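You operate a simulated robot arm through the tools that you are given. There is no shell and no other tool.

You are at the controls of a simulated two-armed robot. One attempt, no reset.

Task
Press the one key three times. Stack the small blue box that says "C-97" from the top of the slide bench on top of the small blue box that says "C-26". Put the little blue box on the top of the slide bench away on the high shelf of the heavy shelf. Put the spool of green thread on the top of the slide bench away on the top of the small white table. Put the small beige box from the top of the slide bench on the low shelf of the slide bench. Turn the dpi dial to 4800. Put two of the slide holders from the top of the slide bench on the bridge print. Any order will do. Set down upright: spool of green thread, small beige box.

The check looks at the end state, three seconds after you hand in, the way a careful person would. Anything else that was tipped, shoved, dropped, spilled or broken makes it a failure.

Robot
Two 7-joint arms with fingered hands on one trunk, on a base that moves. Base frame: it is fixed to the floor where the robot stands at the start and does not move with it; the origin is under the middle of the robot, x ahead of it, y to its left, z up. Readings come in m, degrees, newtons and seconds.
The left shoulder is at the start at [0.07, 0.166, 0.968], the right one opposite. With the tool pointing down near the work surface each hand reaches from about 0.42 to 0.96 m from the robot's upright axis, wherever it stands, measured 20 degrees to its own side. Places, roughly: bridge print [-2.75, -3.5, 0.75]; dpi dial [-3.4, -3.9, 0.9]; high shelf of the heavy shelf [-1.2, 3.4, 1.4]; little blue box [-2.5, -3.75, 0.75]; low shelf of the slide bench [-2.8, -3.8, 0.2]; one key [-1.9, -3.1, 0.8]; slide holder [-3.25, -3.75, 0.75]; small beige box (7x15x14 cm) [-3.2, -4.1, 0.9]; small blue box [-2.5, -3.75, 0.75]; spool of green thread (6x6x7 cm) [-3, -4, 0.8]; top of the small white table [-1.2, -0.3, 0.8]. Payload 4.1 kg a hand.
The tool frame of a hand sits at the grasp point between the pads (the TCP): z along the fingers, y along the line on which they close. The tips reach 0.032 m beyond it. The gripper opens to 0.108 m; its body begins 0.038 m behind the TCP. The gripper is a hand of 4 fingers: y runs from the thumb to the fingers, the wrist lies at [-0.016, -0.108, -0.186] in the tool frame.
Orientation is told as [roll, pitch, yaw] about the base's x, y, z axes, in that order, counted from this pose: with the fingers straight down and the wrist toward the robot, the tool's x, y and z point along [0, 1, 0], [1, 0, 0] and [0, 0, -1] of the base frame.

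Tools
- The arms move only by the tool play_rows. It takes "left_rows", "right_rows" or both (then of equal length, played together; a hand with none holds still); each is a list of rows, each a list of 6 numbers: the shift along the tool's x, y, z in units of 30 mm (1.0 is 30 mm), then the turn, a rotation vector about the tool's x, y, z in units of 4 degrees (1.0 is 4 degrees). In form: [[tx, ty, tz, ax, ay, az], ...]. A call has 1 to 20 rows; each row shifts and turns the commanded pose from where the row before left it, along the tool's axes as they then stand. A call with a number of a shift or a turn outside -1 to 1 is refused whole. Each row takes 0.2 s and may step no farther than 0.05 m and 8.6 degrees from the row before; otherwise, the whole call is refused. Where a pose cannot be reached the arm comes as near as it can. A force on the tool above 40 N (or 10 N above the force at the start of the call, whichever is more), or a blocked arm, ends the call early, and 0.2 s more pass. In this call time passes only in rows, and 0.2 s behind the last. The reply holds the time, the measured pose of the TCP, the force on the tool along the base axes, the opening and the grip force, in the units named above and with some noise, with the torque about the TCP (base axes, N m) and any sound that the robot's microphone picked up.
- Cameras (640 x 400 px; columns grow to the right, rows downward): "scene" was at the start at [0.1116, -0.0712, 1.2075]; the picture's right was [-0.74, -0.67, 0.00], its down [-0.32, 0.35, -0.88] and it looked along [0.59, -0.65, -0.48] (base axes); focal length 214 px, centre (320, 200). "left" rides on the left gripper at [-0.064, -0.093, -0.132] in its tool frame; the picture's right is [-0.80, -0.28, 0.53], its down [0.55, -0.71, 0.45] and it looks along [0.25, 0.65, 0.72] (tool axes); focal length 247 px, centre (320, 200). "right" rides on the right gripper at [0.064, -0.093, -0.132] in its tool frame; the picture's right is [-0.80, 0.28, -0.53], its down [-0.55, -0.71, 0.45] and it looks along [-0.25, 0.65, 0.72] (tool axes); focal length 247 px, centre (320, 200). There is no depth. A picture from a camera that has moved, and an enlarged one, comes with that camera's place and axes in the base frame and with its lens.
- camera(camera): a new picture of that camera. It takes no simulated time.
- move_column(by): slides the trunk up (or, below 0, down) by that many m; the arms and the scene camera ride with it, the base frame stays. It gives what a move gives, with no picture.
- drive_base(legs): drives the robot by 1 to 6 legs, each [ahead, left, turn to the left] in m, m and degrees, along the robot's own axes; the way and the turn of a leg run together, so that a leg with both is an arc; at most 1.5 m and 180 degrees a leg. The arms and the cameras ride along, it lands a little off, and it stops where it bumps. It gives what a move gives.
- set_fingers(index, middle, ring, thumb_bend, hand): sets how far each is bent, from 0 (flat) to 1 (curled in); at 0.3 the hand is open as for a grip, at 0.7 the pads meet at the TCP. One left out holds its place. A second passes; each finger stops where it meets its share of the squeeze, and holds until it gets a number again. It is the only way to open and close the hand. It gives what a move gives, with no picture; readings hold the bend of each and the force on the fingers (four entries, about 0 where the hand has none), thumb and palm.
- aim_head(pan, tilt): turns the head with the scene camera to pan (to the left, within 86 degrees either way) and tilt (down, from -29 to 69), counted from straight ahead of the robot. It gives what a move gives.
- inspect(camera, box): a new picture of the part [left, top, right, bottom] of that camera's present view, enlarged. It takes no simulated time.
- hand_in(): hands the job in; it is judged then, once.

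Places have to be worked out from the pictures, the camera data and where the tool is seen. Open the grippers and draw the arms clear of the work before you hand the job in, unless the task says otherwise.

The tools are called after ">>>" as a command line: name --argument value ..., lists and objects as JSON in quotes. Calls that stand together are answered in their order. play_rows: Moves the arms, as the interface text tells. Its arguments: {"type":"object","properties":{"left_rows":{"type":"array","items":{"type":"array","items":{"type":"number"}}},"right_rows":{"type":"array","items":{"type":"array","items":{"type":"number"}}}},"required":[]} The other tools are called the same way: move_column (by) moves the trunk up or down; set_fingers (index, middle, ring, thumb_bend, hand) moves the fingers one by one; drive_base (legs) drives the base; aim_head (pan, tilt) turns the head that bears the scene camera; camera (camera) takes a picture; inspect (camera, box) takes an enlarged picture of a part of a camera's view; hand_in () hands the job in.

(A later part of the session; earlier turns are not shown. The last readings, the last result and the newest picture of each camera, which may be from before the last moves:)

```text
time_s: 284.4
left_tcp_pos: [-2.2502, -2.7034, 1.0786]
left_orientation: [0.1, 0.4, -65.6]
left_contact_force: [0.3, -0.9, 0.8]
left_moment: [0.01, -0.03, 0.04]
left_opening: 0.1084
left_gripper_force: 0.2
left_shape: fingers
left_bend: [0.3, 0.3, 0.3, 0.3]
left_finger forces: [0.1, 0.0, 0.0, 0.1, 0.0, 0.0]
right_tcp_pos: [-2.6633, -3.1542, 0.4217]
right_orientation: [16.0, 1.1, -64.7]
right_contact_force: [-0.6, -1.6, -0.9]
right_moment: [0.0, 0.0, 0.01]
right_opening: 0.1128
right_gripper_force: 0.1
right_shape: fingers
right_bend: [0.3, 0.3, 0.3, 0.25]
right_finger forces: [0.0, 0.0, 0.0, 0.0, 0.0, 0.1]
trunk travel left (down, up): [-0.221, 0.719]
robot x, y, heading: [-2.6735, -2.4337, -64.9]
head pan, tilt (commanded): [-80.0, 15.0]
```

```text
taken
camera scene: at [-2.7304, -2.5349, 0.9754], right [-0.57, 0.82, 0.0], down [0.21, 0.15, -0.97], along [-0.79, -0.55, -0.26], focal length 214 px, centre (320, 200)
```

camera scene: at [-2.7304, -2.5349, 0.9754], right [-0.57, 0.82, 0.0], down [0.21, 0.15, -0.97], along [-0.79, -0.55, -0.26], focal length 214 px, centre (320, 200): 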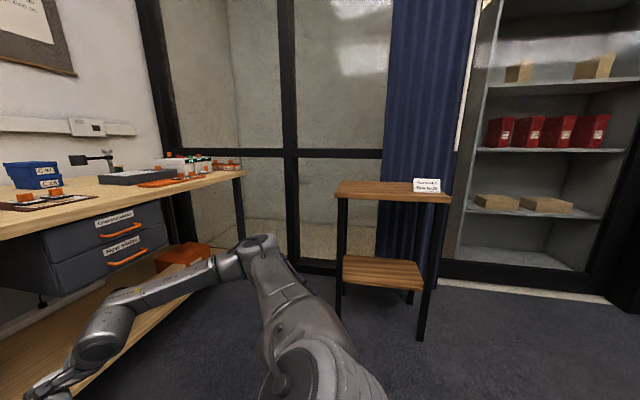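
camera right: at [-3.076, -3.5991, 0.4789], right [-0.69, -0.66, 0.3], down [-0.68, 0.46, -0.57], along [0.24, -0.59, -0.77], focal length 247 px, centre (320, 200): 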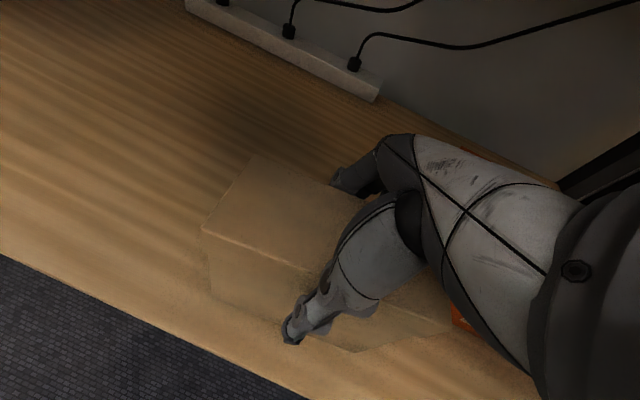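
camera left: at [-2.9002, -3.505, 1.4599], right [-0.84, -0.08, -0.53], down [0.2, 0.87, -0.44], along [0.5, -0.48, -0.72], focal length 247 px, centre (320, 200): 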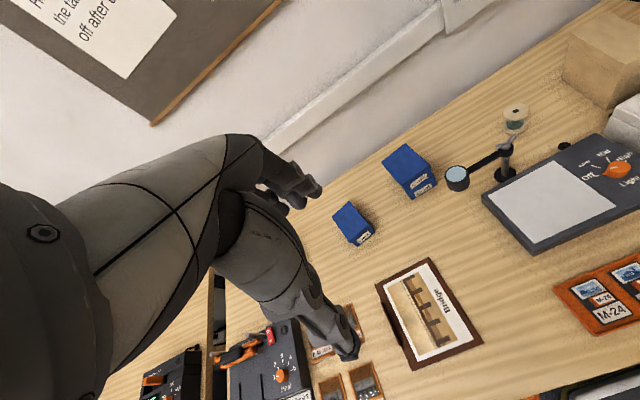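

The side table stands fine with its card on top; nothing tipped. Now I prepare for the last two items: raise the trunk, un-lean and raise the right hand, and turn the left hand +100° for the "Labels" box.

>>> move_column --by 0.35

>>> play_rows --right_rows '[[0, 0, 0, 0, -1, 0], [0, 0, 0, 0, -1, 0], [0, 0, 0, 0, -1, 0], [0, 0, 0, 0, -0.95, 0], [0, 0, -1, 0, 0, 0], [0, 0, -1, 0, 0, 0], [0, 0, -1, 0, 0, 0], [0, 0, -1, 0, 0, 0], [0, 0, -1, 0, 0, 0], [0, 0, -1, 0, 0, 0], [0, 0, -1, 0, 0, 0], [0, 0, -1, 0, 0, 0], [0, 0, -1, 0, 0, 0], [0, 0, -1, 0, 0, 0]]' --left_rows '[[0, 0, 0, 0, 0, -1], [0, 0, 0, 0, 0, -1], [0, 0, 0, 0, 0, -1], [0, 0, 0, 0, 0, -1], [0, 0, 0, 0, 0, -1], [0, 0, 0, 0, 0, -1], [0, 0, 0, 0, 0, -1], [0, 0, 0, 0, 0, -1], [0, 0, 0, 0, 0, -1], [0, 0, 0, 0, 0, -1], [0, 0, 0, 0, 0, -1], [0, 0, 0, 0, 0, -1], [0, 0, 0, 0, 0, -1], [0, 0, 0, 0, 0, -1]]'

>>> play_rows --left_rows '[[0, 0, 0, 0, 0, -1], [0, 0, 0, 0, 0, -1], [0, 0, 0, 0, 0, -1], [0, 0, 0, 0, 0, -1], [0, 0, 0, 0, 0, -1], [0, 0, 0, 0, 0, -1], [0, 0, 0, 0, 0, -1], [0, 0, 0, 0, 0, -1], [0, 0, 0, 0, 0, -1], [0, 0, 0, 0, 0, -1], [0, 0, 0, 0, 0, -1]]'

```text
time_s: 287.8
left_tcp_pos: [-2.2488, -2.7029, 1.4282]
left_orientation: [0.0, 0.5, -65.5]
left_contact_force: [0.6, -0.8, -0.2]
left_moment: [-0.02, 0.0, 0.01]
left_opening: 0.1086
left_gripper_force: 0.1
left_shape: fingers
left_bend: [0.3, 0.3, 0.3, 0.3]
left_finger forces: [0.0, 0.0, 0.0, 0.0, 0.1, 0.0]
right_tcp_pos: [-2.6636, -3.153, 0.7722]
right_orientation: [15.9, 1.1, -64.8]
right_contact_force: [0.3, 0.2, 0.0]
right_moment: [0.02, 0.01, 0.0]
right_opening: 0.1131
right_gripper_force: 0.0
right_shape: fingers
right_bend: [0.3, 0.3, 0.3, 0.25]
right_finger forces: [0.0, 0.1, 0.0, 0.0, 0.1, 0.0]
trunk travel left (down, up): [-0.571, 0.369]
robot x, y, heading: [-2.6761, -2.431, -65.0]
head pan, tilt (commanded): [-80.0, 15.0]
```

```text
time_s: 290.8
left_tcp_pos: [-2.2444, -2.7141, 1.4226]
left_orientation: [0.2, 0.3, -9.7]
left_contact_force: [0.1, 0.1, 0.2]
left_moment: [0.0, 0.02, -0.02]
left_opening: 0.1082
left_gripper_force: 0.1
left_shape: fingers
left_bend: [0.3, 0.3, 0.3, 0.3]
left_finger forces: [0.1, 0.0, 0.1, 0.1, 0.0, 0.0]
left hand out of reach, approached as far as the arm can: row 13, 14
right_tcp_pos: [-2.6608, -3.1565, 1.0734]
right_orientation: [0.2, 1.0, -64.8]
right_contact_force: [0.3, 0.3, -0.7]
right_moment: [0.05, 0.0, 0.0]
right_opening: 0.113
right_gripper_force: 0.1
right_shape: fingers
right_bend: [0.3, 0.3, 0.3, 0.25]
right_finger forces: [0.1, 0.0, 0.1, 0.0, 0.0, 0.1]
trunk travel left (down, up): [-0.571, 0.369]
robot x, y, heading: [-2.6759, -2.4326, -65.1]
head pan, tilt (commanded): [-80.0, 15.0]
```

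```text
time_s: 293.2
left_tcp_pos: [-2.2196, -2.7665, 1.3137]
left_orientation: [-0.1, 0.0, 34.1]
left_contact_force: [0.1, -0.2, 1.0]
left_moment: [-0.02, 0.03, -0.01]
left_opening: 0.1084
left_gripper_force: 0.1
left_shape: fingers
left_bend: [0.3, 0.3, 0.3, 0.3]
left_finger forces: [0.0, 0.0, 0.0, 0.0, 0.0, 0.0]
left hand out of reach, approached as far as the arm can: row 1, 2, 3, 4, 5, 6, 7, 8, 9, 10, 11
right_tcp_pos: [-2.6603, -3.1587, 1.071]
right_orientation: [0.1, 0.9, -64.8]
right_contact_force: [0.2, -0.3, 0.0]
right_moment: [0.03, 0.01, 0.01]
right_opening: 0.1126
right_gripper_force: 0.0
right_shape: fingers
right_bend: [0.3, 0.3, 0.3, 0.25]
right_finger forces: [0.0, 0.0, 0.0, 0.0, 0.0, 0.0]
trunk travel left (down, up): [-0.571, 0.369]
robot x, y, heading: [-2.6754, -2.4316, -65.0]
head pan, tilt (commanded): [-80.0, 15.0]
```

The left hand reached yaw 34°. I tilt it 30° forward, then drive ahead 0.45 m and right 0.78 m to stand between Labels and the spool.

>>> play_rows --left_rows '[[0, 0, 0, 0, -0.94, 0], [0, 0, 0, 0, -0.94, 0], [0, 0, 0, 0, -0.94, 0], [0, 0, 0, 0, -0.94, 0], [0, 0, 0, 0, -0.94, 0], [0, 0, 0, 0, -0.94, 0], [0, 0, 0, 0, -0.94, 0], [0, 0, 0, 0, -0.94, 0]]'

>>> drive_base --legs '[[0.44, 0, 0]]'

>>> drive_base --legs '[[0, -0.78, 0]]'

>>> aim_head --pan 5 --tilt 38

>>> camera --camera "scene"

>>> camera --camera "left"

>>> camera --camera "right"

```text
time_s: 295.0
left_tcp_pos: [-2.2191, -2.7643, 1.3142]
left_orientation: [-29.7, -0.1, 34.3]
left_contact_force: [1.0, 0.7, -1.0]
left_moment: [0.01, 0.0, 0.0]
left_opening: 0.1085
left_gripper_force: 0.1
left_shape: fingers
left_bend: [0.3, 0.3, 0.3, 0.3]
left_finger forces: [0.1, 0.0, 0.0, 0.0, 0.1, 0.1]
right_tcp_pos: [-2.6596, -3.1579, 1.0726]
right_orientation: [0.0, 1.0, -64.8]
right_contact_force: [-0.2, 0.9, 0.0]
right_moment: [0.0, -0.03, 0.0]
right_opening: 0.1124
right_gripper_force: 0.0
right_shape: fingers
right_bend: [0.3, 0.3, 0.3, 0.25]
right_finger forces: [0.1, 0.0, 0.0, 0.0, 0.1, 0.0]
trunk travel left (down, up): [-0.571, 0.369]
robot x, y, heading: [-2.6731, -2.4342, -65.0]
head pan, tilt (commanded): [-80.0, 15.0]
```

```text
time_s: 297.7
left_tcp_pos: [-2.0321, -3.1681, 1.3139]
left_orientation: [-29.6, 0.0, 34.6]
left_contact_force: [-0.6, 0.5, -0.1]
left_moment: [0.02, -0.01, -0.01]
left_opening: 0.1083
left_gripper_force: 0.1
left_shape: fingers
left_bend: [0.3, 0.3, 0.3, 0.3]
left_finger forces: [0.0, 0.0, 0.1, 0.0, 0.0, 0.0]
right_tcp_pos: [-2.4735, -3.5626, 1.0732]
right_orientation: [0.1, 1.0, -64.8]
right_contact_force: [-0.5, 0.7, -0.5]
right_moment: [-0.02, -0.03, -0.01]
right_opening: 0.1131
right_gripper_force: 0.0
right_shape: fingers
right_bend: [0.3, 0.3, 0.3, 0.25]
right_finger forces: [0.0, 0.1, 0.1, 0.0, 0.0, 0.0]
trunk travel left (down, up): [-0.571, 0.369]
robot x, y, heading: [-2.485, -2.8325, -65.1]
head pan, tilt (commanded): [-80.0, 15.0]
```

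```text
time_s: 301.8
left_tcp_pos: [-2.7233, -3.4889, 1.3145]
left_orientation: [-29.6, -0.1, 34.3]
left_contact_force: [-0.7, 1.1, 0.6]
left_moment: [0.01, -0.06, -0.01]
left_opening: 0.1084
left_gripper_force: 0.1
left_shape: fingers
left_bend: [0.3, 0.3, 0.3, 0.3]
left_finger forces: [0.1, 0.0, 0.1, 0.1, 0.0, 0.0]
right_tcp_pos: [-3.1634, -3.881, 1.0723]
right_orientation: [0.2, 1.0, -64.9]
right_contact_force: [-0.6, 0.3, 1.2]
right_moment: [0.02, 0.05, -0.01]
right_opening: 0.1127
right_gripper_force: 0.1
right_shape: fingers
right_bend: [0.3, 0.3, 0.3, 0.25]
right_finger forces: [0.1, 0.0, 0.1, 0.1, 0.1, 0.1]
trunk travel left (down, up): [-0.571, 0.369]
robot x, y, heading: [-3.1785, -3.1555, -65.2]
head pan, tilt (commanded): [-80.0, 15.0]
```

```text
time_s: 303.4
left_tcp_pos: [-2.7224, -3.4886, 1.3153]
left_orientation: [-29.8, -0.2, 34.3]
left_contact_force: [-1.1, 0.2, 0.3]
left_moment: [-0.03, -0.01, -0.02]
left_opening: 0.1081
left_gripper_force: 0.0
left_shape: fingers
left_bend: [0.3, 0.3, 0.3, 0.3]
left_finger forces: [0.0, 0.0, 0.0, 0.1, 0.1, 0.0]
right_tcp_pos: [-3.1636, -3.8814, 1.072]
right_orientation: [0.2, 1.0, -64.8]
right_contact_force: [0.2, -0.7, -0.1]
right_moment: [0.0, 0.03, -0.02]
right_opening: 0.1129
right_gripper_force: 0.1
right_shape: fingers
right_bend: [0.3, 0.3, 0.3, 0.25]
right_finger forces: [0.0, 0.0, 0.0, 0.1, 0.0, 0.2]
trunk travel left (down, up): [-0.571, 0.369]
robot x, y, heading: [-3.177, -3.1587, -64.9]
head pan, tilt (commanded): [5.0, 38.0]
```

```text
taken
camera scene: at [-3.1131, -3.2796, 1.2889], right [-0.87, -0.5, 0.0], down [-0.31, 0.53, -0.79], along [0.39, -0.68, -0.62], focal length 214 px, centre (320, 200)
```

scene: 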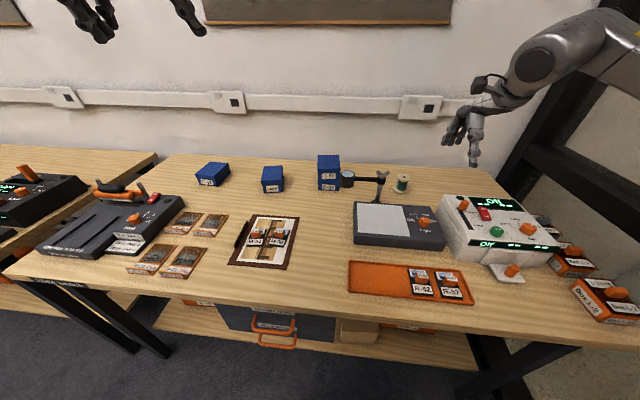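

```text
taken
camera left: at [-2.8041, -3.5344, 1.4607], right [0.31, -0.95, -0.07], down [-0.73, -0.19, -0.66], along [0.62, 0.25, -0.75], focal length 247 px, centre (320, 200)
```

left: 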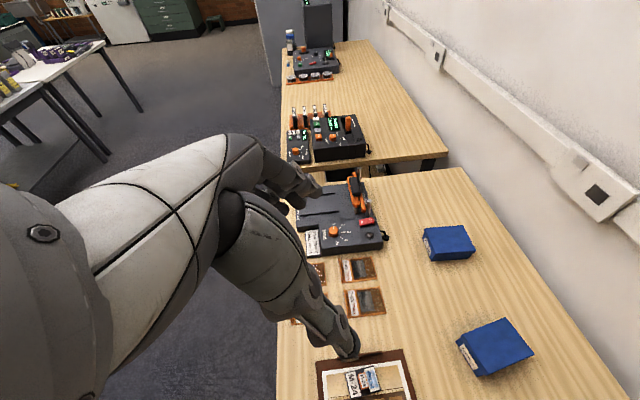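

```text
taken
camera right: at [-3.1441, -3.7732, 1.2053], right [-0.6, -0.6, 0.53], down [-0.8, 0.41, -0.44], along [0.05, -0.68, -0.73], focal length 247 px, centre (320, 200)
```

right: 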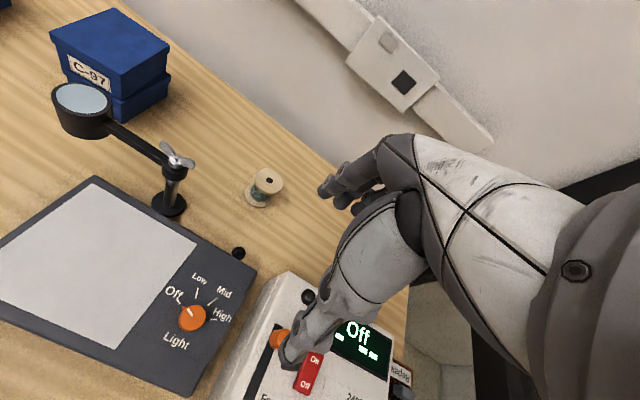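

All is in order. The spool triangulates to [-3.044,-4.0265] with top z≈0.87. I move the right hand above it, thumb toward the robot.

>>> play_rows --right_rows '[[0.279, 0.868, 0.438, 0, 0, 0], [0.279, 0.868, 0.438, 0, 0, 0], [0.279, 0.868, 0.438, 0, 0, 0], [0.279, 0.868, 0.438, 0, 0, 0], [0.279, 0.868, 0.438, 0, 0, 0], [0.279, 0.868, 0.438, 0, 0, 0], [0.279, 0.868, 0.438, 0, 0, 0]]'

>>> inspect --camera "right" --box '[180, 150, 420, 390]'

>>> inspect --camera "scene" --box '[340, 130, 480, 240]'

```text
time_s: 305.0
left_tcp_pos: [-2.7206, -3.4893, 1.3129]
left_orientation: [-29.6, -0.1, 34.3]
left_contact_force: [0.3, 0.2, -0.7]
left_moment: [0.02, 0.0, 0.01]
left_opening: 0.1085
left_gripper_force: 0.0
left_shape: fingers
left_bend: [0.3, 0.3, 0.3, 0.3]
left_finger forces: [0.0, 0.1, 0.0, 0.0, 0.1, 0.1]
right_tcp_pos: [-3.0338, -4.0201, 0.976]
right_orientation: [-0.1, 1.0, -64.9]
right_contact_force: [-0.2, -1.0, -0.4]
right_moment: [-0.01, 0.02, -0.02]
right_opening: 0.1127
right_gripper_force: 0.0
right_shape: fingers
right_bend: [0.3, 0.3, 0.3, 0.25]
right_finger forces: [0.0, 0.0, 0.1, 0.0, 0.0, 0.1]
trunk travel left (down, up): [-0.571, 0.369]
robot x, y, heading: [-3.176, -3.1547, -65.3]
head pan, tilt (commanded): [5.0, 38.0]
```

```text
1.67 times, centred on (300, 270) of right
camera zoom: at [-3.0135, -3.9123, 1.1085], right [-0.6, -0.6, 0.53], down [-0.8, 0.41, -0.43], along [0.04, -0.68, -0.73], focal length 412 px, centre (353, 83)
```

zoom: 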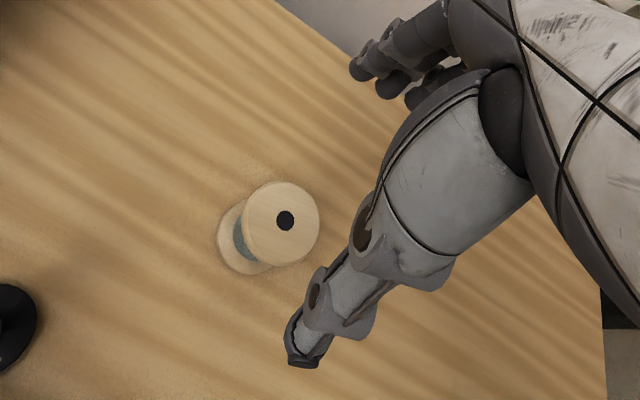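

```text
3.64 times, centred on (410, 185) of scene
camera zoom: at [-3.1116, -3.2802, 1.2887], right [-0.87, -0.5, 0.0], down [-0.31, 0.53, -0.79], along [0.39, -0.68, -0.62], focal length 780 px, centre (-7, 254)
```

zoom: 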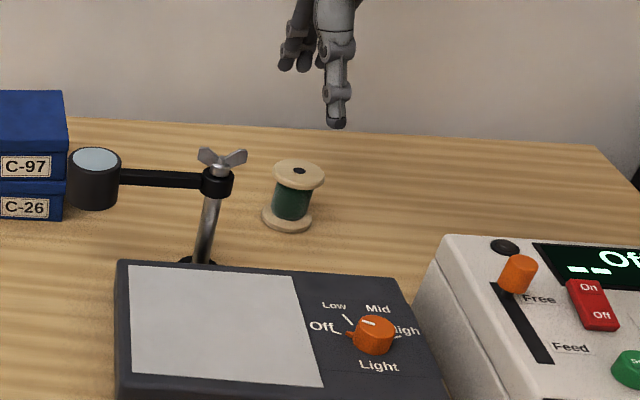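

The spool is centred in the grasp within 2 mm. I descend 12.4 cm straight down.

>>> play_rows --right_rows '[[0, 0, 0.9, 0, 0, 0], [0, 0, 0.9, 0, 0, 0], [0, 0, 0.9, 0, 0, 0], [0, 0, 0.8, 0, 0, 0], [0, 0, 0.6, 0, 0, 0]]'

>>> inspect --camera "right" --box '[180, 150, 420, 390]'

>>> inspect --camera "scene" --box '[340, 130, 480, 240]'

```text
time_s: 306.2
left_tcp_pos: [-2.7221, -3.4887, 1.3148]
left_orientation: [-29.7, -0.1, 34.3]
left_contact_force: [0.8, 0.1, -0.1]
left_moment: [0.0, -0.01, -0.02]
left_opening: 0.1085
left_gripper_force: 0.0
left_shape: fingers
left_bend: [0.3, 0.3, 0.3, 0.3]
left_finger forces: [0.0, 0.0, 0.1, 0.0, 0.0, 0.0]
right_tcp_pos: [-3.0334, -4.0176, 0.8534]
right_orientation: [0.1, 1.1, -64.9]
right_contact_force: [-0.7, -0.2, 0.3]
right_moment: [-0.01, 0.02, 0.01]
right_opening: 0.1128
right_gripper_force: 0.2
right_shape: fingers
right_bend: [0.3, 0.3, 0.3, 0.25]
right_finger forces: [0.1, 0.1, 0.0, 0.0, 0.0, 0.0]
trunk travel left (down, up): [-0.571, 0.369]
robot x, y, heading: [-3.1777, -3.1541, -65.1]
head pan, tilt (commanded): [5.0, 38.0]
```

```text
1.67 times, centred on (300, 270) of right
camera zoom: at [-3.0133, -3.9092, 0.9872], right [-0.6, -0.6, 0.53], down [-0.8, 0.41, -0.44], along [0.05, -0.68, -0.73], focal length 412 px, centre (353, 83)
```

zoom: 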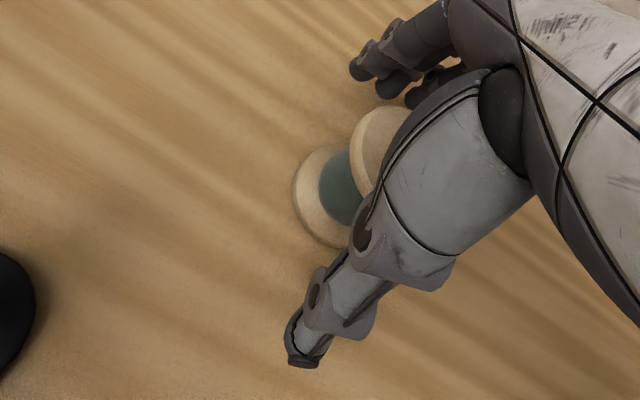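

```text
3.64 times, centred on (410, 185) of scene
camera zoom: at [-3.1131, -3.2798, 1.2889], right [-0.87, -0.5, 0.0], down [-0.31, 0.53, -0.79], along [0.39, -0.68, -0.62], focal length 780 px, centre (-7, 254)
```

zoom: 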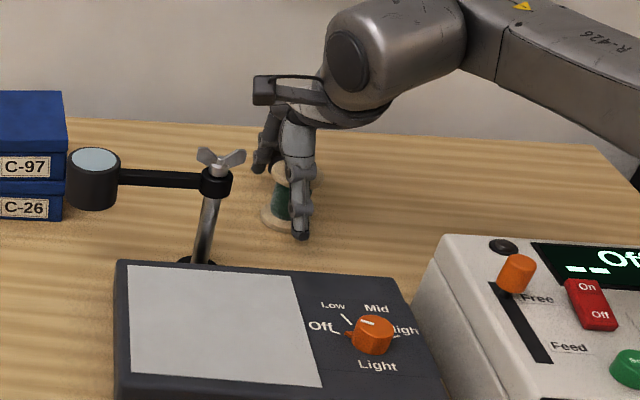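

No contact on the way down. I close around the spool in two steps.

>>> set_fingers --hand "right" --index 0.45 --middle 0.42 --ring 0.45 --thumb_bend 0.42

>>> set_fingers --hand "right" --index 0.62 --middle 0.6 --ring 0.62 --thumb_bend 0.58

>>> inspect --camera "right" --box '[180, 150, 420, 390]'

>>> inspect --camera "scene" --box '[340, 130, 480, 240]'

```text
time_s: 307.2
left_tcp_pos: [-2.7218, -3.4888, 1.3138]
left_orientation: [-29.7, -0.1, 34.3]
left_contact_force: [-0.7, -0.2, -0.1]
left_moment: [-0.02, -0.03, -0.02]
left_opening: 0.1084
left_gripper_force: 0.0
left_shape: fingers
left_bend: [0.3, 0.3, 0.3, 0.3]
left_finger forces: [0.0, 0.1, 0.0, 0.0, 0.1, 0.0]
right_tcp_pos: [-3.0324, -4.017, 0.8548]
right_orientation: [0.1, 1.1, -64.9]
right_contact_force: [-0.2, -0.4, 0.4]
right_moment: [0.01, -0.02, 0.0]
right_opening: 0.0736
right_gripper_force: 0.0
right_shape: fingers
right_bend: [0.45, 0.42, 0.45, 0.42]
right_finger forces: [0.1, 0.0, 0.0, 0.1, 0.1, 0.0]
trunk travel left (down, up): [-0.571, 0.369]
robot x, y, heading: [-3.1751, -3.1529, -65.1]
head pan, tilt (commanded): [5.0, 38.0]
```

```text
time_s: 308.2
left_tcp_pos: [-2.7215, -3.4894, 1.3139]
left_orientation: [-29.7, 0.0, 34.3]
left_contact_force: [0.7, 0.7, -0.1]
left_moment: [-0.02, -0.01, -0.02]
left_opening: 0.1083
left_gripper_force: 0.0
left_shape: fingers
left_bend: [0.3, 0.3, 0.3, 0.3]
left_finger forces: [0.0, 0.0, 0.0, 0.0, 0.0, 0.1]
right_tcp_pos: [-3.0324, -4.0181, 0.855]
right_orientation: [0.2, 1.0, -64.9]
right_contact_force: [0.3, -0.3, 0.0]
right_moment: [-0.06, 0.04, -0.01]
right_opening: 0.0315
right_gripper_force: 1.0
right_shape: fingers
right_bend: [0.62, 0.59, 0.62, 0.56]
right_finger forces: [0.0, 0.6, 0.3, 0.0, 0.8, 0.1]
trunk travel left (down, up): [-0.571, 0.369]
robot x, y, heading: [-3.1758, -3.1546, -65.1]
head pan, tilt (commanded): [5.0, 38.0]
```

```text
1.67 times, centred on (300, 270) of right
camera zoom: at [-3.0133, -3.9091, 0.9878], right [-0.6, -0.6, 0.53], down [-0.8, 0.41, -0.44], along [0.05, -0.68, -0.73], focal length 412 px, centre (353, 83)
```

zoom: 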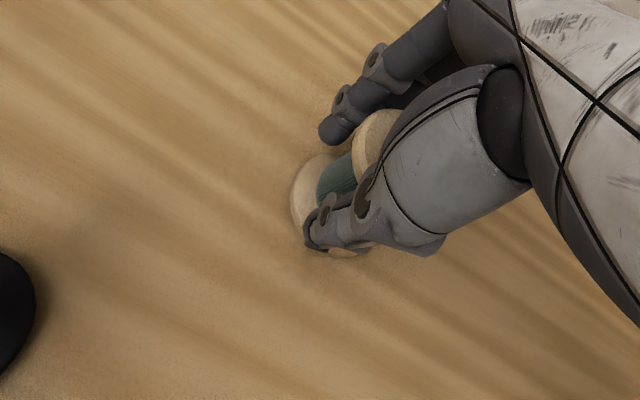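

```text
3.64 times, centred on (410, 185) of scene
camera zoom: at [-3.113, -3.2795, 1.2889], right [-0.87, -0.5, 0.0], down [-0.31, 0.53, -0.79], along [0.39, -0.68, -0.62], focal length 780 px, centre (-7, 254)
```

zoom: 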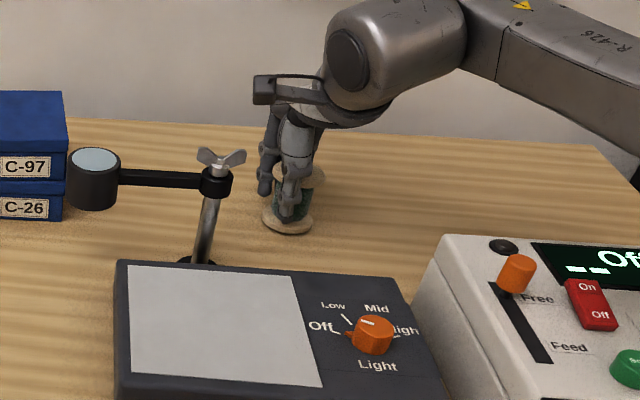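

Thumb, middle and ring just touch. I tighten for a firm hold.

>>> set_fingers --hand "right" --index 0.72 --middle 0.74 --ring 0.74 --thumb_bend 0.7

>>> inspect --camera "right" --box '[180, 150, 420, 390]'

>>> inspect --camera "scene" --box '[380, 150, 450, 205]'

```text
time_s: 309.2
left_tcp_pos: [-2.7225, -3.488, 1.3138]
left_orientation: [-29.8, -0.1, 34.3]
left_contact_force: [0.9, -0.4, 1.0]
left_moment: [-0.03, -0.02, 0.0]
left_opening: 0.1085
left_gripper_force: 0.0
left_shape: fingers
left_bend: [0.3, 0.3, 0.3, 0.3]
left_finger forces: [0.1, 0.0, 0.0, 0.0, 0.0, 0.0]
right_tcp_pos: [-3.0325, -4.017, 0.8548]
right_orientation: [0.1, 1.0, -64.9]
right_contact_force: [-0.2, -0.1, -0.9]
right_moment: [0.0, -0.03, 0.02]
right_opening: 0.0168
right_gripper_force: 18.6
right_shape: fingers
right_bend: [0.72, 0.63, 0.66, 0.6]
right_finger forces: [0.5, 9.0, 9.5, 0.0, 18.3, 0.0]
trunk travel left (down, up): [-0.571, 0.369]
robot x, y, heading: [-3.1781, -3.1584, -65.3]
head pan, tilt (commanded): [5.0, 38.0]
```

```text
1.67 times, centred on (300, 270) of right
camera zoom: at [-3.0132, -3.9092, 0.9876], right [-0.6, -0.6, 0.53], down [-0.8, 0.41, -0.44], along [0.05, -0.68, -0.73], focal length 412 px, centre (353, 83)
```

zoom: 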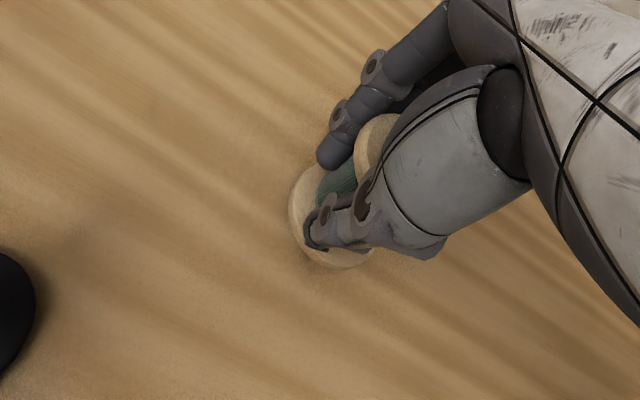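

```text
7.27 times, centred on (415, 178) of scene
camera zoom: at [-3.113, -3.2796, 1.2888], right [-0.87, -0.5, 0.0], down [-0.31, 0.53, -0.79], along [0.39, -0.68, -0.62], focal length 1560 px, centre (-371, 364)
```

zoom: 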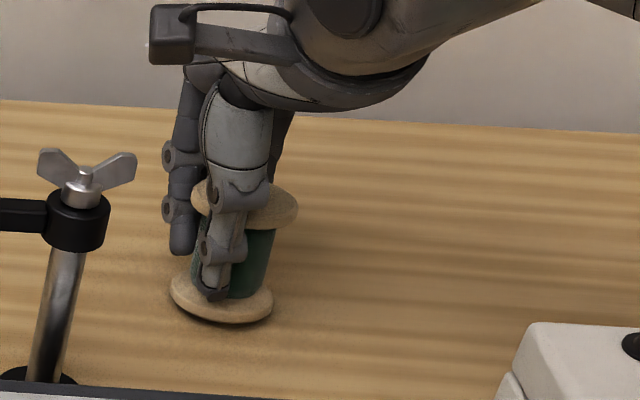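

The spool is gripped around the thread (18 N). I lift 4 cm and check.

>>> play_rows --right_rows '[[0, 0, -0.5, 0, 0, 0], [0, 0, -0.8, 0, 0, 0]]'

>>> inspect --camera "scene" --box '[380, 140, 450, 205]'

>>> inspect --camera "right" --box '[180, 150, 420, 390]'

```text
time_s: 309.8
left_tcp_pos: [-2.7218, -3.4879, 1.3143]
left_orientation: [-29.7, -0.1, 34.3]
left_contact_force: [0.3, -0.2, 0.7]
left_moment: [-0.02, -0.02, -0.01]
left_opening: 0.1085
left_gripper_force: 0.0
left_shape: fingers
left_bend: [0.3, 0.3, 0.3, 0.3]
left_finger forces: [0.1, 0.0, 0.0, 0.1, 0.0, 0.1]
right_tcp_pos: [-3.0327, -4.0175, 0.8955]
right_orientation: [0.0, 1.0, -64.9]
right_contact_force: [-0.3, -0.1, 0.0]
right_moment: [0.04, -0.03, -0.04]
right_opening: 0.0168
right_gripper_force: 18.4
right_shape: fingers
right_bend: [0.72, 0.63, 0.66, 0.6]
right_finger forces: [0.5, 9.0, 9.5, 0.1, 18.4, 0.1]
trunk travel left (down, up): [-0.571, 0.369]
robot x, y, heading: [-3.1786, -3.1582, -65.0]
head pan, tilt (commanded): [5.0, 38.0]
```

```text
6.15 times, centred on (415, 172) of scene
camera zoom: at [-3.1128, -3.2789, 1.2889], right [-0.87, -0.5, 0.0], down [-0.31, 0.53, -0.79], along [0.39, -0.68, -0.62], focal length 1320 px, centre (-265, 369)
```

zoom: 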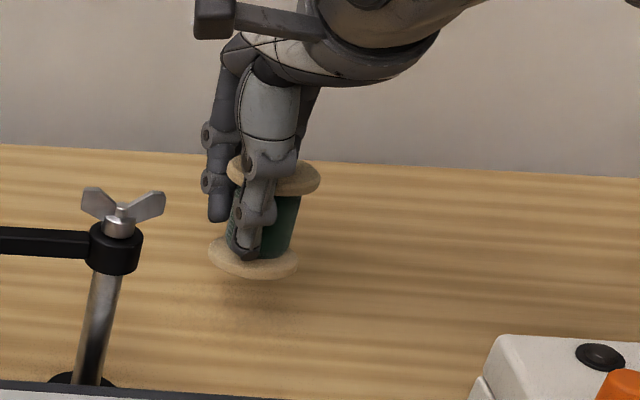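

```text
1.67 times, centred on (300, 270) of right
camera zoom: at [-3.0133, -3.9099, 1.0278], right [-0.6, -0.6, 0.53], down [-0.8, 0.41, -0.44], along [0.05, -0.68, -0.73], focal length 412 px, centre (353, 83)
```

zoom: 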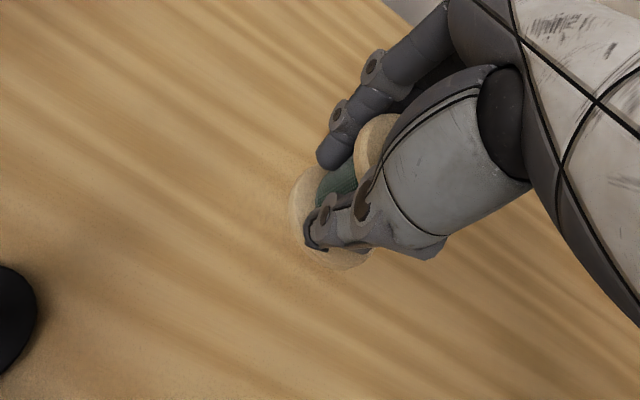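

The spool hangs upright in the right hand. I raise it to a safe height, closer to the robot, then localise the Labels box for the left hand.

>>> play_rows --right_rows '[[0, 0, -1, 0, 0, 0], [0, 0, -1, 0, 0, 0], [0, 0, -1, 0, 0, 0], [0, 0, -1, 0, 0, 0], [0, -0.6, -1, 0, 0, 0], [0, -0.9, -1, 0, 0, 0], [0, -0.9, -0.5, 0, 0, 0], [0, -0.9, 0, 0, 0, 0], [0, -0.9, 0, 0, 0, 0]]'

>>> inspect --camera "left" --box '[400, 210, 560, 400]'

>>> inspect --camera "scene" --box '[230, 140, 350, 230]'

```text
time_s: 311.8
left_tcp_pos: [-2.723, -3.4886, 1.314]
left_orientation: [-29.8, -0.1, 34.3]
left_contact_force: [-0.2, -0.3, 0.7]
left_moment: [-0.03, -0.02, 0.07]
left_opening: 0.1085
left_gripper_force: 0.1
left_shape: fingers
left_bend: [0.3, 0.3, 0.3, 0.3]
left_finger forces: [0.1, 0.0, 0.1, 0.1, 0.1, 0.1]
right_tcp_pos: [-3.0879, -3.9062, 1.0916]
right_orientation: [0.1, 1.0, -64.9]
right_contact_force: [-0.2, 0.4, -0.8]
right_moment: [-0.02, 0.0, 0.02]
right_opening: 0.0168
right_gripper_force: 18.9
right_shape: fingers
right_bend: [0.72, 0.63, 0.66, 0.6]
right_finger forces: [0.6, 9.0, 9.8, 0.0, 18.2, 0.0]
trunk travel left (down, up): [-0.571, 0.369]
robot x, y, heading: [-3.1748, -3.155, -65.1]
head pan, tilt (commanded): [5.0, 38.0]
```

```text
2.11 times, centred on (480, 305) of left
camera zoom: at [-2.8048, -3.5335, 1.4612], right [0.31, -0.95, -0.07], down [-0.73, -0.19, -0.66], along [0.62, 0.25, -0.75], focal length 520 px, centre (-17, -21)
```

zoom: 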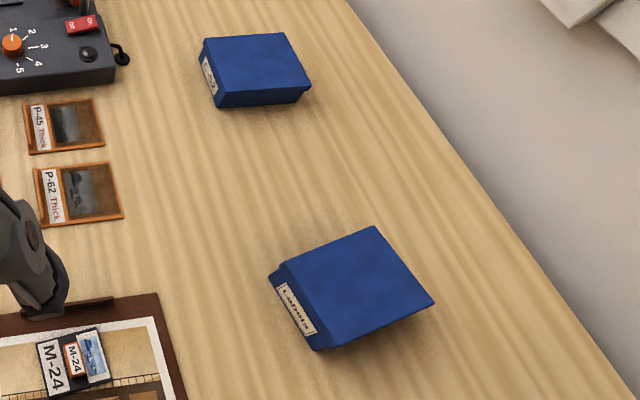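

```text
4.44 times, centred on (290, 185) of scene
camera zoom: at [-3.1137, -3.2788, 1.289], right [-0.87, -0.5, 0.0], down [-0.31, 0.53, -0.79], along [0.39, -0.68, -0.62], focal length 953 px, centre (453, 267)
```

zoom: 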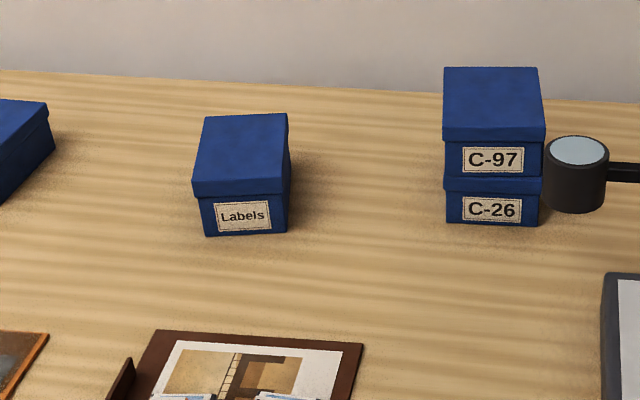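

Labels: lid 7.3×11.2 cm, centre ≈ [-2.596,-3.810], top z≈0.86, heading −55° – matching the left hand's yaw. I bring the left hand to ~16 cm above it.

>>> play_rows --left_rows '[[-0.288, -0.159, 0.871, 0, 0, 0], [-0.288, -0.159, 0.871, 0, 0, 0], [-0.288, -0.159, 0.871, 0, 0, 0], [-0.288, -0.159, 0.871, 0, 0, 0], [-0.288, -0.159, 0.871, 0, 0, 0], [-0.288, -0.159, 0.871, 0, 0, 0], [-0.288, -0.159, 0.871, 0, 0, 0], [-0.288, -0.159, 0.871, 0, 0, 0], [-0.288, -0.159, 0.871, 0, 0, 0], [-0.288, -0.159, 0.871, 0, 0, 0], [-0.288, -0.159, 0.871, 0, 0, 0], [-0.288, -0.159, 0.871, 0, 0, 0], [-0.288, -0.159, 0.871, 0, 0, 0], [-0.288, -0.159, 0.871, 0, 0, 0], [-0.288, -0.159, 0.871, 0, 0, 0], [-0.288, -0.159, 0.871, 0, 0, 0]]'

>>> camera --camera "left"

>>> inspect --camera "scene" --box '[200, 90, 370, 220]'

```text
time_s: 315.2
left_tcp_pos: [-2.6007, -3.8, 1.0181]
left_orientation: [-29.7, -0.2, 34.3]
left_contact_force: [0.0, -0.1, -0.5]
left_moment: [0.02, -0.02, 0.01]
left_opening: 0.1085
left_gripper_force: 0.1
left_shape: fingers
left_bend: [0.3, 0.3, 0.3, 0.3]
left_finger forces: [0.0, 0.1, 0.0, 0.0, 0.0, 0.0]
right_tcp_pos: [-3.0877, -3.9089, 1.0905]
right_orientation: [0.1, 1.1, -64.8]
right_contact_force: [1.4, -0.5, -0.9]
right_moment: [0.04, 0.01, 0.0]
right_opening: 0.017
right_gripper_force: 19.1
right_shape: fingers
right_bend: [0.72, 0.63, 0.66, 0.6]
right_finger forces: [0.6, 8.9, 9.8, 0.1, 18.3, 0.0]
trunk travel left (down, up): [-0.571, 0.369]
robot x, y, heading: [-3.1774, -3.1578, -65.2]
head pan, tilt (commanded): [5.0, 38.0]
```

```text
taken
camera left: at [-2.6821, -3.8465, 1.1649], right [0.31, -0.95, -0.07], down [-0.73, -0.19, -0.66], along [0.62, 0.25, -0.75], focal length 247 px, centre (320, 200)
```

left: 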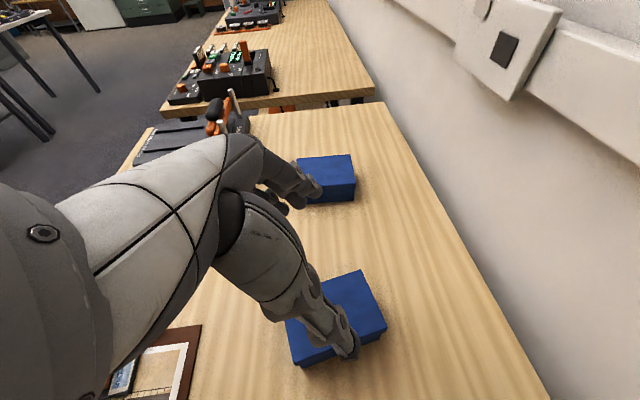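

```text
3.08 times, centred on (285, 155) of scene
camera zoom: at [-3.1128, -3.2808, 1.2887], right [-0.87, -0.5, 0.0], down [-0.31, 0.54, -0.79], along [0.39, -0.68, -0.62], focal length 660 px, centre (428, 338)
```

zoom: 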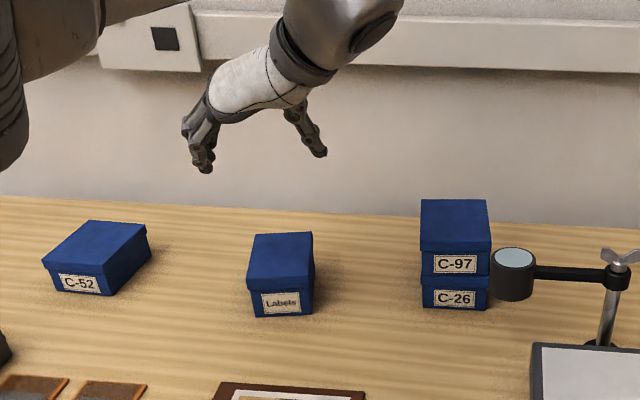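

Projection agrees with the box position. I lower the left hand by arm motion 10 cm straight down and re-check.

>>> play_rows --left_rows '[[0.447, 0, 0.781, 0, 0, 0], [0.447, 0, 0.781, 0, 0, 0], [0.447, 0, 0.781, 0, 0, 0], [0.4, 0, 0.7, 0, 0, 0]]'

>>> camera --camera "left"

>>> inspect --camera "scene" --box '[200, 100, 340, 210]'

```text
time_s: 316.2
left_tcp_pos: [-2.6021, -3.803, 0.912]
left_orientation: [-29.7, -0.1, 34.3]
left_contact_force: [0.4, -0.5, 0.3]
left_moment: [0.0, 0.04, -0.02]
left_opening: 0.1085
left_gripper_force: 0.1
left_shape: fingers
left_bend: [0.3, 0.3, 0.3, 0.3]
left_finger forces: [0.0, 0.0, 0.1, 0.0, 0.0, 0.0]
right_tcp_pos: [-3.0883, -3.9083, 1.0909]
right_orientation: [0.1, 1.0, -64.9]
right_contact_force: [0.3, -0.4, -1.2]
right_moment: [-0.01, 0.0, 0.0]
right_opening: 0.0167
right_gripper_force: 18.8
right_shape: fingers
right_bend: [0.72, 0.63, 0.66, 0.6]
right_finger forces: [0.5, 9.0, 9.9, 0.0, 18.3, 0.0]
trunk travel left (down, up): [-0.571, 0.369]
robot x, y, heading: [-3.1756, -3.1526, -65.0]
head pan, tilt (commanded): [5.0, 38.0]
```

```text
taken
camera left: at [-2.6836, -3.8482, 1.0592], right [0.31, -0.95, -0.07], down [-0.73, -0.19, -0.66], along [0.62, 0.25, -0.75], focal length 247 px, centre (320, 200)
```

left: 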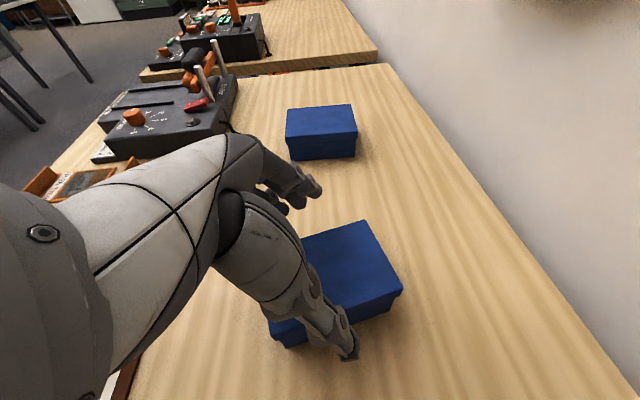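

```text
3.64 times, centred on (270, 155) of scene
camera zoom: at [-3.1126, -3.2804, 1.2888], right [-0.87, -0.5, 0.0], down [-0.31, 0.53, -0.79], along [0.39, -0.68, -0.62], focal length 780 px, centre (502, 364)
```

zoom: 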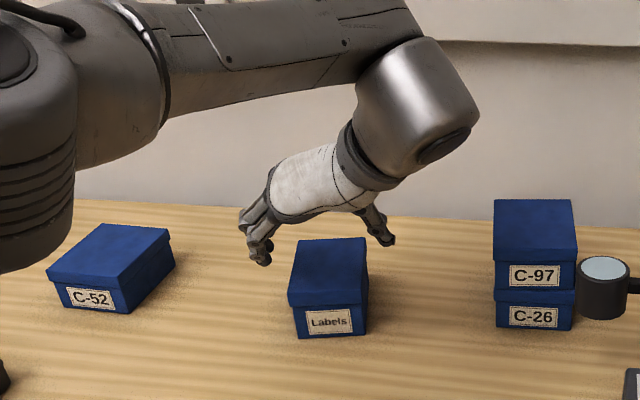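

Alignment confirmed. I lower the final 5.6 cm and close the left hand.

>>> play_rows --left_rows '[[0.464, 0, 0.81, 0, 0, 0], [0.464, 0, 0.81, 0, 0, 0]]'

>>> camera --camera "left"

>>> set_fingers --hand "left" --index 0.42 --middle 0.42 --ring 0.42 --thumb_bend 0.42

>>> inspect --camera "scene" --box '[200, 100, 340, 210]'

```text
time_s: 316.8
left_tcp_pos: [-2.6019, -3.8031, 0.8568]
left_orientation: [-29.7, -0.1, 34.3]
left_contact_force: [-0.6, -0.1, 0.6]
left_moment: [0.01, 0.0, 0.01]
left_opening: 0.1086
left_gripper_force: 0.0
left_shape: fingers
left_bend: [0.3, 0.3, 0.3, 0.3]
left_finger forces: [0.0, 0.0, 0.2, 0.1, 0.1, 0.1]
right_tcp_pos: [-3.0873, -3.9076, 1.0904]
right_orientation: [0.2, 0.9, -64.8]
right_contact_force: [0.0, -0.1, -0.8]
right_moment: [-0.03, -0.03, 0.0]
right_opening: 0.0167
right_gripper_force: 18.8
right_shape: fingers
right_bend: [0.72, 0.63, 0.66, 0.6]
right_finger forces: [0.5, 8.8, 10.0, 0.1, 18.2, 0.1]
trunk travel left (down, up): [-0.571, 0.369]
robot x, y, heading: [-3.1795, -3.1545, -65.0]
head pan, tilt (commanded): [5.0, 38.0]
```

```text
taken
camera left: at [-2.6831, -3.8478, 1.0033], right [0.31, -0.95, -0.07], down [-0.73, -0.19, -0.66], along [0.62, 0.25, -0.75], focal length 247 px, centre (320, 200)
```

left: 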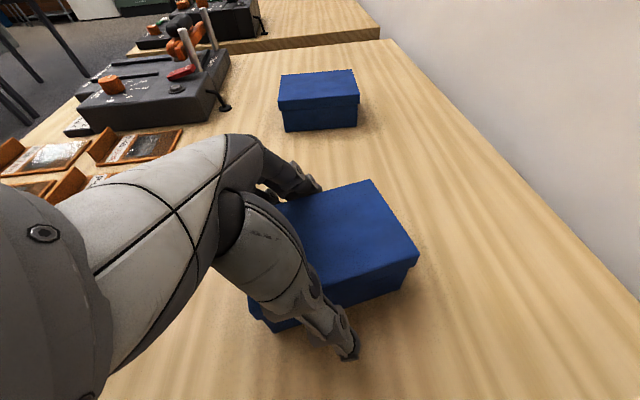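

```text
time_s: 317.8
left_tcp_pos: [-2.6025, -3.8021, 0.8571]
left_orientation: [-29.7, -0.1, 34.3]
left_contact_force: [0.2, 1.4, 1.4]
left_moment: [0.01, -0.06, 0.06]
left_opening: 0.0837
left_gripper_force: 3.7
left_shape: fingers
left_bend: [0.4, 0.42, 0.42, 0.4]
left_finger forces: [3.1, 0.1, 0.0, 0.1, 3.0, 0.0]
right_tcp_pos: [-3.087, -3.9074, 1.0921]
right_orientation: [0.1, 1.0, -64.9]
right_contact_force: [0.7, -0.8, -0.2]
right_moment: [-0.02, 0.02, -0.01]
right_opening: 0.0167
right_gripper_force: 18.8
right_shape: fingers
right_bend: [0.72, 0.63, 0.66, 0.6]
right_finger forces: [0.4, 9.0, 10.0, 0.0, 18.2, 0.0]
trunk travel left (down, up): [-0.571, 0.369]
robot x, y, heading: [-3.1766, -3.1553, -65.1]
head pan, tilt (commanded): [5.0, 38.0]
```

```text
3.64 times, centred on (270, 155) of scene
camera zoom: at [-3.113, -3.2795, 1.2889], right [-0.87, -0.5, 0.0], down [-0.31, 0.53, -0.79], along [0.39, -0.68, -0.62], focal length 780 px, centre (502, 364)
```

zoom: 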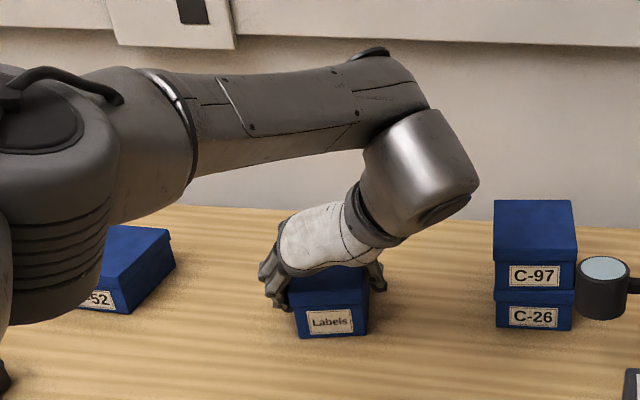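

Both sides in contact. I tighten the grip and lift the box 6 cm.

>>> set_fingers --hand "left" --index 0.62 --middle 0.62 --ring 0.62 --thumb_bend 0.6

>>> play_rows --left_rows '[[-0.3, 0, -0.5, 0, 0, 0], [-0.464, 0, -0.81, 0, 0, 0]]'

>>> camera --camera "left"

>>> inspect --camera "scene" --box '[200, 90, 340, 200]'

```text
time_s: 318.8
left_tcp_pos: [-2.602, -3.8019, 0.8583]
left_orientation: [-29.9, -0.1, 34.3]
left_contact_force: [2.8, 1.1, 4.6]
left_moment: [0.16, -0.32, -0.02]
left_opening: 0.0772
left_gripper_force: 31.4
left_shape: fingers
left_bend: [0.51, 0.52, 0.51, 0.44]
left_finger forces: [12.1, 9.8, 10.3, 0.1, 30.5, 0.1]
right_tcp_pos: [-3.0871, -3.9073, 1.0914]
right_orientation: [0.1, 1.0, -64.9]
right_contact_force: [-0.7, 0.6, -0.9]
right_moment: [0.0, -0.03, 0.02]
right_opening: 0.0169
right_gripper_force: 18.4
right_shape: fingers
right_bend: [0.72, 0.63, 0.66, 0.6]
right_finger forces: [0.5, 8.9, 9.9, 0.0, 18.2, 0.0]
trunk travel left (down, up): [-0.571, 0.369]
robot x, y, heading: [-3.1786, -3.1571, -65.4]
head pan, tilt (commanded): [5.0, 38.0]
```

```text
time_s: 319.4
left_tcp_pos: [-2.6012, -3.8028, 0.9037]
left_orientation: [-29.7, -0.1, 34.3]
left_contact_force: [-0.1, 0.1, -0.9]
left_moment: [0.01, -0.03, -0.03]
left_opening: 0.0772
left_gripper_force: 30.7
left_shape: fingers
left_bend: [0.51, 0.52, 0.51, 0.43]
left_finger forces: [11.8, 9.1, 9.5, 0.1, 31.3, 0.1]
right_tcp_pos: [-3.0888, -3.906, 1.0915]
right_orientation: [0.1, 1.0, -65.0]
right_contact_force: [0.3, -0.1, -0.2]
right_moment: [0.0, -0.02, 0.02]
right_opening: 0.0167
right_gripper_force: 18.7
right_shape: fingers
right_bend: [0.72, 0.63, 0.66, 0.6]
right_finger forces: [0.5, 9.0, 9.9, 0.0, 18.2, 0.1]
trunk travel left (down, up): [-0.571, 0.369]
robot x, y, heading: [-3.1755, -3.1553, -65.3]
head pan, tilt (commanded): [5.0, 38.0]
```

```text
taken
camera left: at [-2.683, -3.8479, 1.051], right [0.31, -0.95, -0.07], down [-0.73, -0.19, -0.66], along [0.62, 0.25, -0.75], focal length 247 px, centre (320, 200)
```

left: 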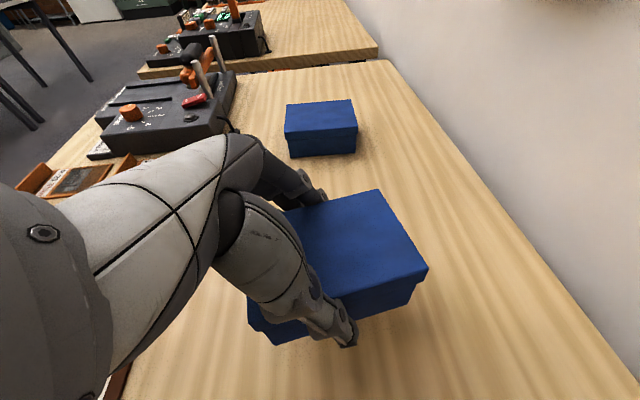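

```text
3.64 times, centred on (270, 145) of scene
camera zoom: at [-3.1135, -3.279, 1.2889], right [-0.87, -0.5, 0.0], down [-0.31, 0.53, -0.79], along [0.39, -0.68, -0.62], focal length 780 px, centre (502, 400)
```

zoom: 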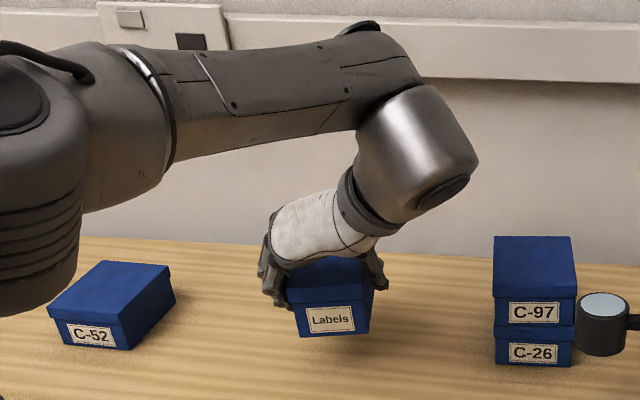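

Labels is held securely. I raise the trunk 0.25 m, move left 0.35 m away from the window side, and back out of the bench area.

>>> move_column --by 0.25

>>> drive_base --legs '[[0, 0.35, 0]]'

>>> drive_base --legs '[[-0.75, 0, 0]]'

>>> camera --camera "scene"

```text
time_s: 321.9
left_tcp_pos: [-2.6004, -3.8024, 1.153]
left_orientation: [-29.7, -0.1, 34.4]
left_contact_force: [-0.5, -0.3, -0.8]
left_moment: [0.02, 0.0, -0.01]
left_opening: 0.0772
left_gripper_force: 31.1
left_shape: fingers
left_bend: [0.51, 0.52, 0.51, 0.43]
left_finger forces: [11.8, 9.0, 9.5, 0.1, 31.3, 0.1]
right_tcp_pos: [-3.0868, -3.907, 1.3409]
right_orientation: [0.1, 1.0, -65.0]
right_contact_force: [0.5, -0.3, -0.7]
right_moment: [0.02, -0.03, 0.02]
right_opening: 0.0167
right_gripper_force: 18.7
right_shape: fingers
right_bend: [0.72, 0.63, 0.66, 0.6]
right_finger forces: [0.5, 9.0, 9.9, 0.0, 18.2, 0.0]
trunk travel left (down, up): [-0.821, 0.119]
robot x, y, heading: [-3.1756, -3.1518, -65.1]
head pan, tilt (commanded): [5.0, 38.0]
```

```text
time_s: 324.2
left_tcp_pos: [-2.2806, -3.6565, 1.1539]
left_orientation: [-29.7, -0.1, 34.2]
left_contact_force: [-0.8, -0.5, -2.0]
left_moment: [0.06, -0.01, -0.02]
left_opening: 0.077
left_gripper_force: 31.0
left_shape: fingers
left_bend: [0.51, 0.52, 0.52, 0.43]
left_finger forces: [11.9, 9.0, 9.6, 0.0, 31.3, 0.1]
right_tcp_pos: [-2.7665, -3.7591, 1.3402]
right_orientation: [0.1, 1.0, -65.0]
right_contact_force: [0.4, -0.1, -0.2]
right_moment: [0.0, -0.05, -0.01]
right_opening: 0.0168
right_gripper_force: 18.8
right_shape: fingers
right_bend: [0.72, 0.63, 0.66, 0.6]
right_finger forces: [0.5, 8.9, 10.0, 0.0, 18.3, 0.1]
trunk travel left (down, up): [-0.821, 0.119]
robot x, y, heading: [-2.853, -3.0053, -65.4]
head pan, tilt (commanded): [5.0, 38.0]
```

```text
time_s: 328.4
left_tcp_pos: [-2.5986, -2.9642, 1.1522]
left_orientation: [-29.6, -0.1, 34.2]
left_contact_force: [0.7, 0.3, -0.4]
left_moment: [-0.01, -0.02, -0.04]
left_opening: 0.0772
left_gripper_force: 30.8
left_shape: fingers
left_bend: [0.51, 0.52, 0.52, 0.43]
left_finger forces: [11.8, 9.1, 9.5, 0.0, 31.4, 0.1]
right_tcp_pos: [-3.0851, -3.0688, 1.3402]
right_orientation: [0.1, 0.9, -65.1]
right_contact_force: [-1.7, 0.0, -0.2]
right_moment: [-0.02, -0.01, -0.01]
right_opening: 0.017
right_gripper_force: 17.8
right_shape: fingers
right_bend: [0.72, 0.63, 0.66, 0.6]
right_finger forces: [0.5, 8.9, 9.9, 0.0, 18.1, 0.0]
trunk travel left (down, up): [-0.821, 0.119]
robot x, y, heading: [-3.1697, -2.3132, -65.3]
head pan, tilt (commanded): [5.0, 38.0]
```

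```text
taken
camera scene: at [-3.1091, -2.4409, 1.5387], right [-0.87, -0.5, 0.0], down [-0.31, 0.54, -0.79], along [0.39, -0.68, -0.62], focal length 214 px, centre (320, 200)
```

scene: 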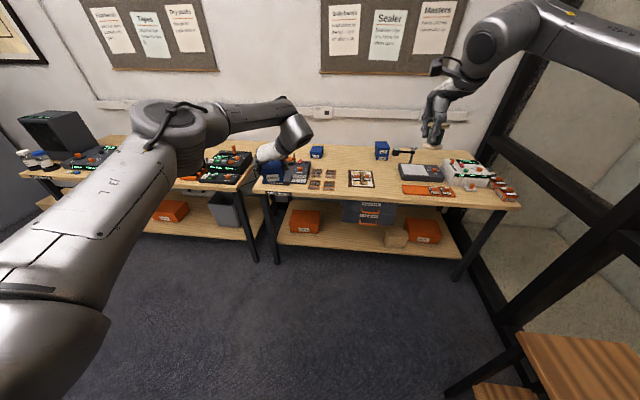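

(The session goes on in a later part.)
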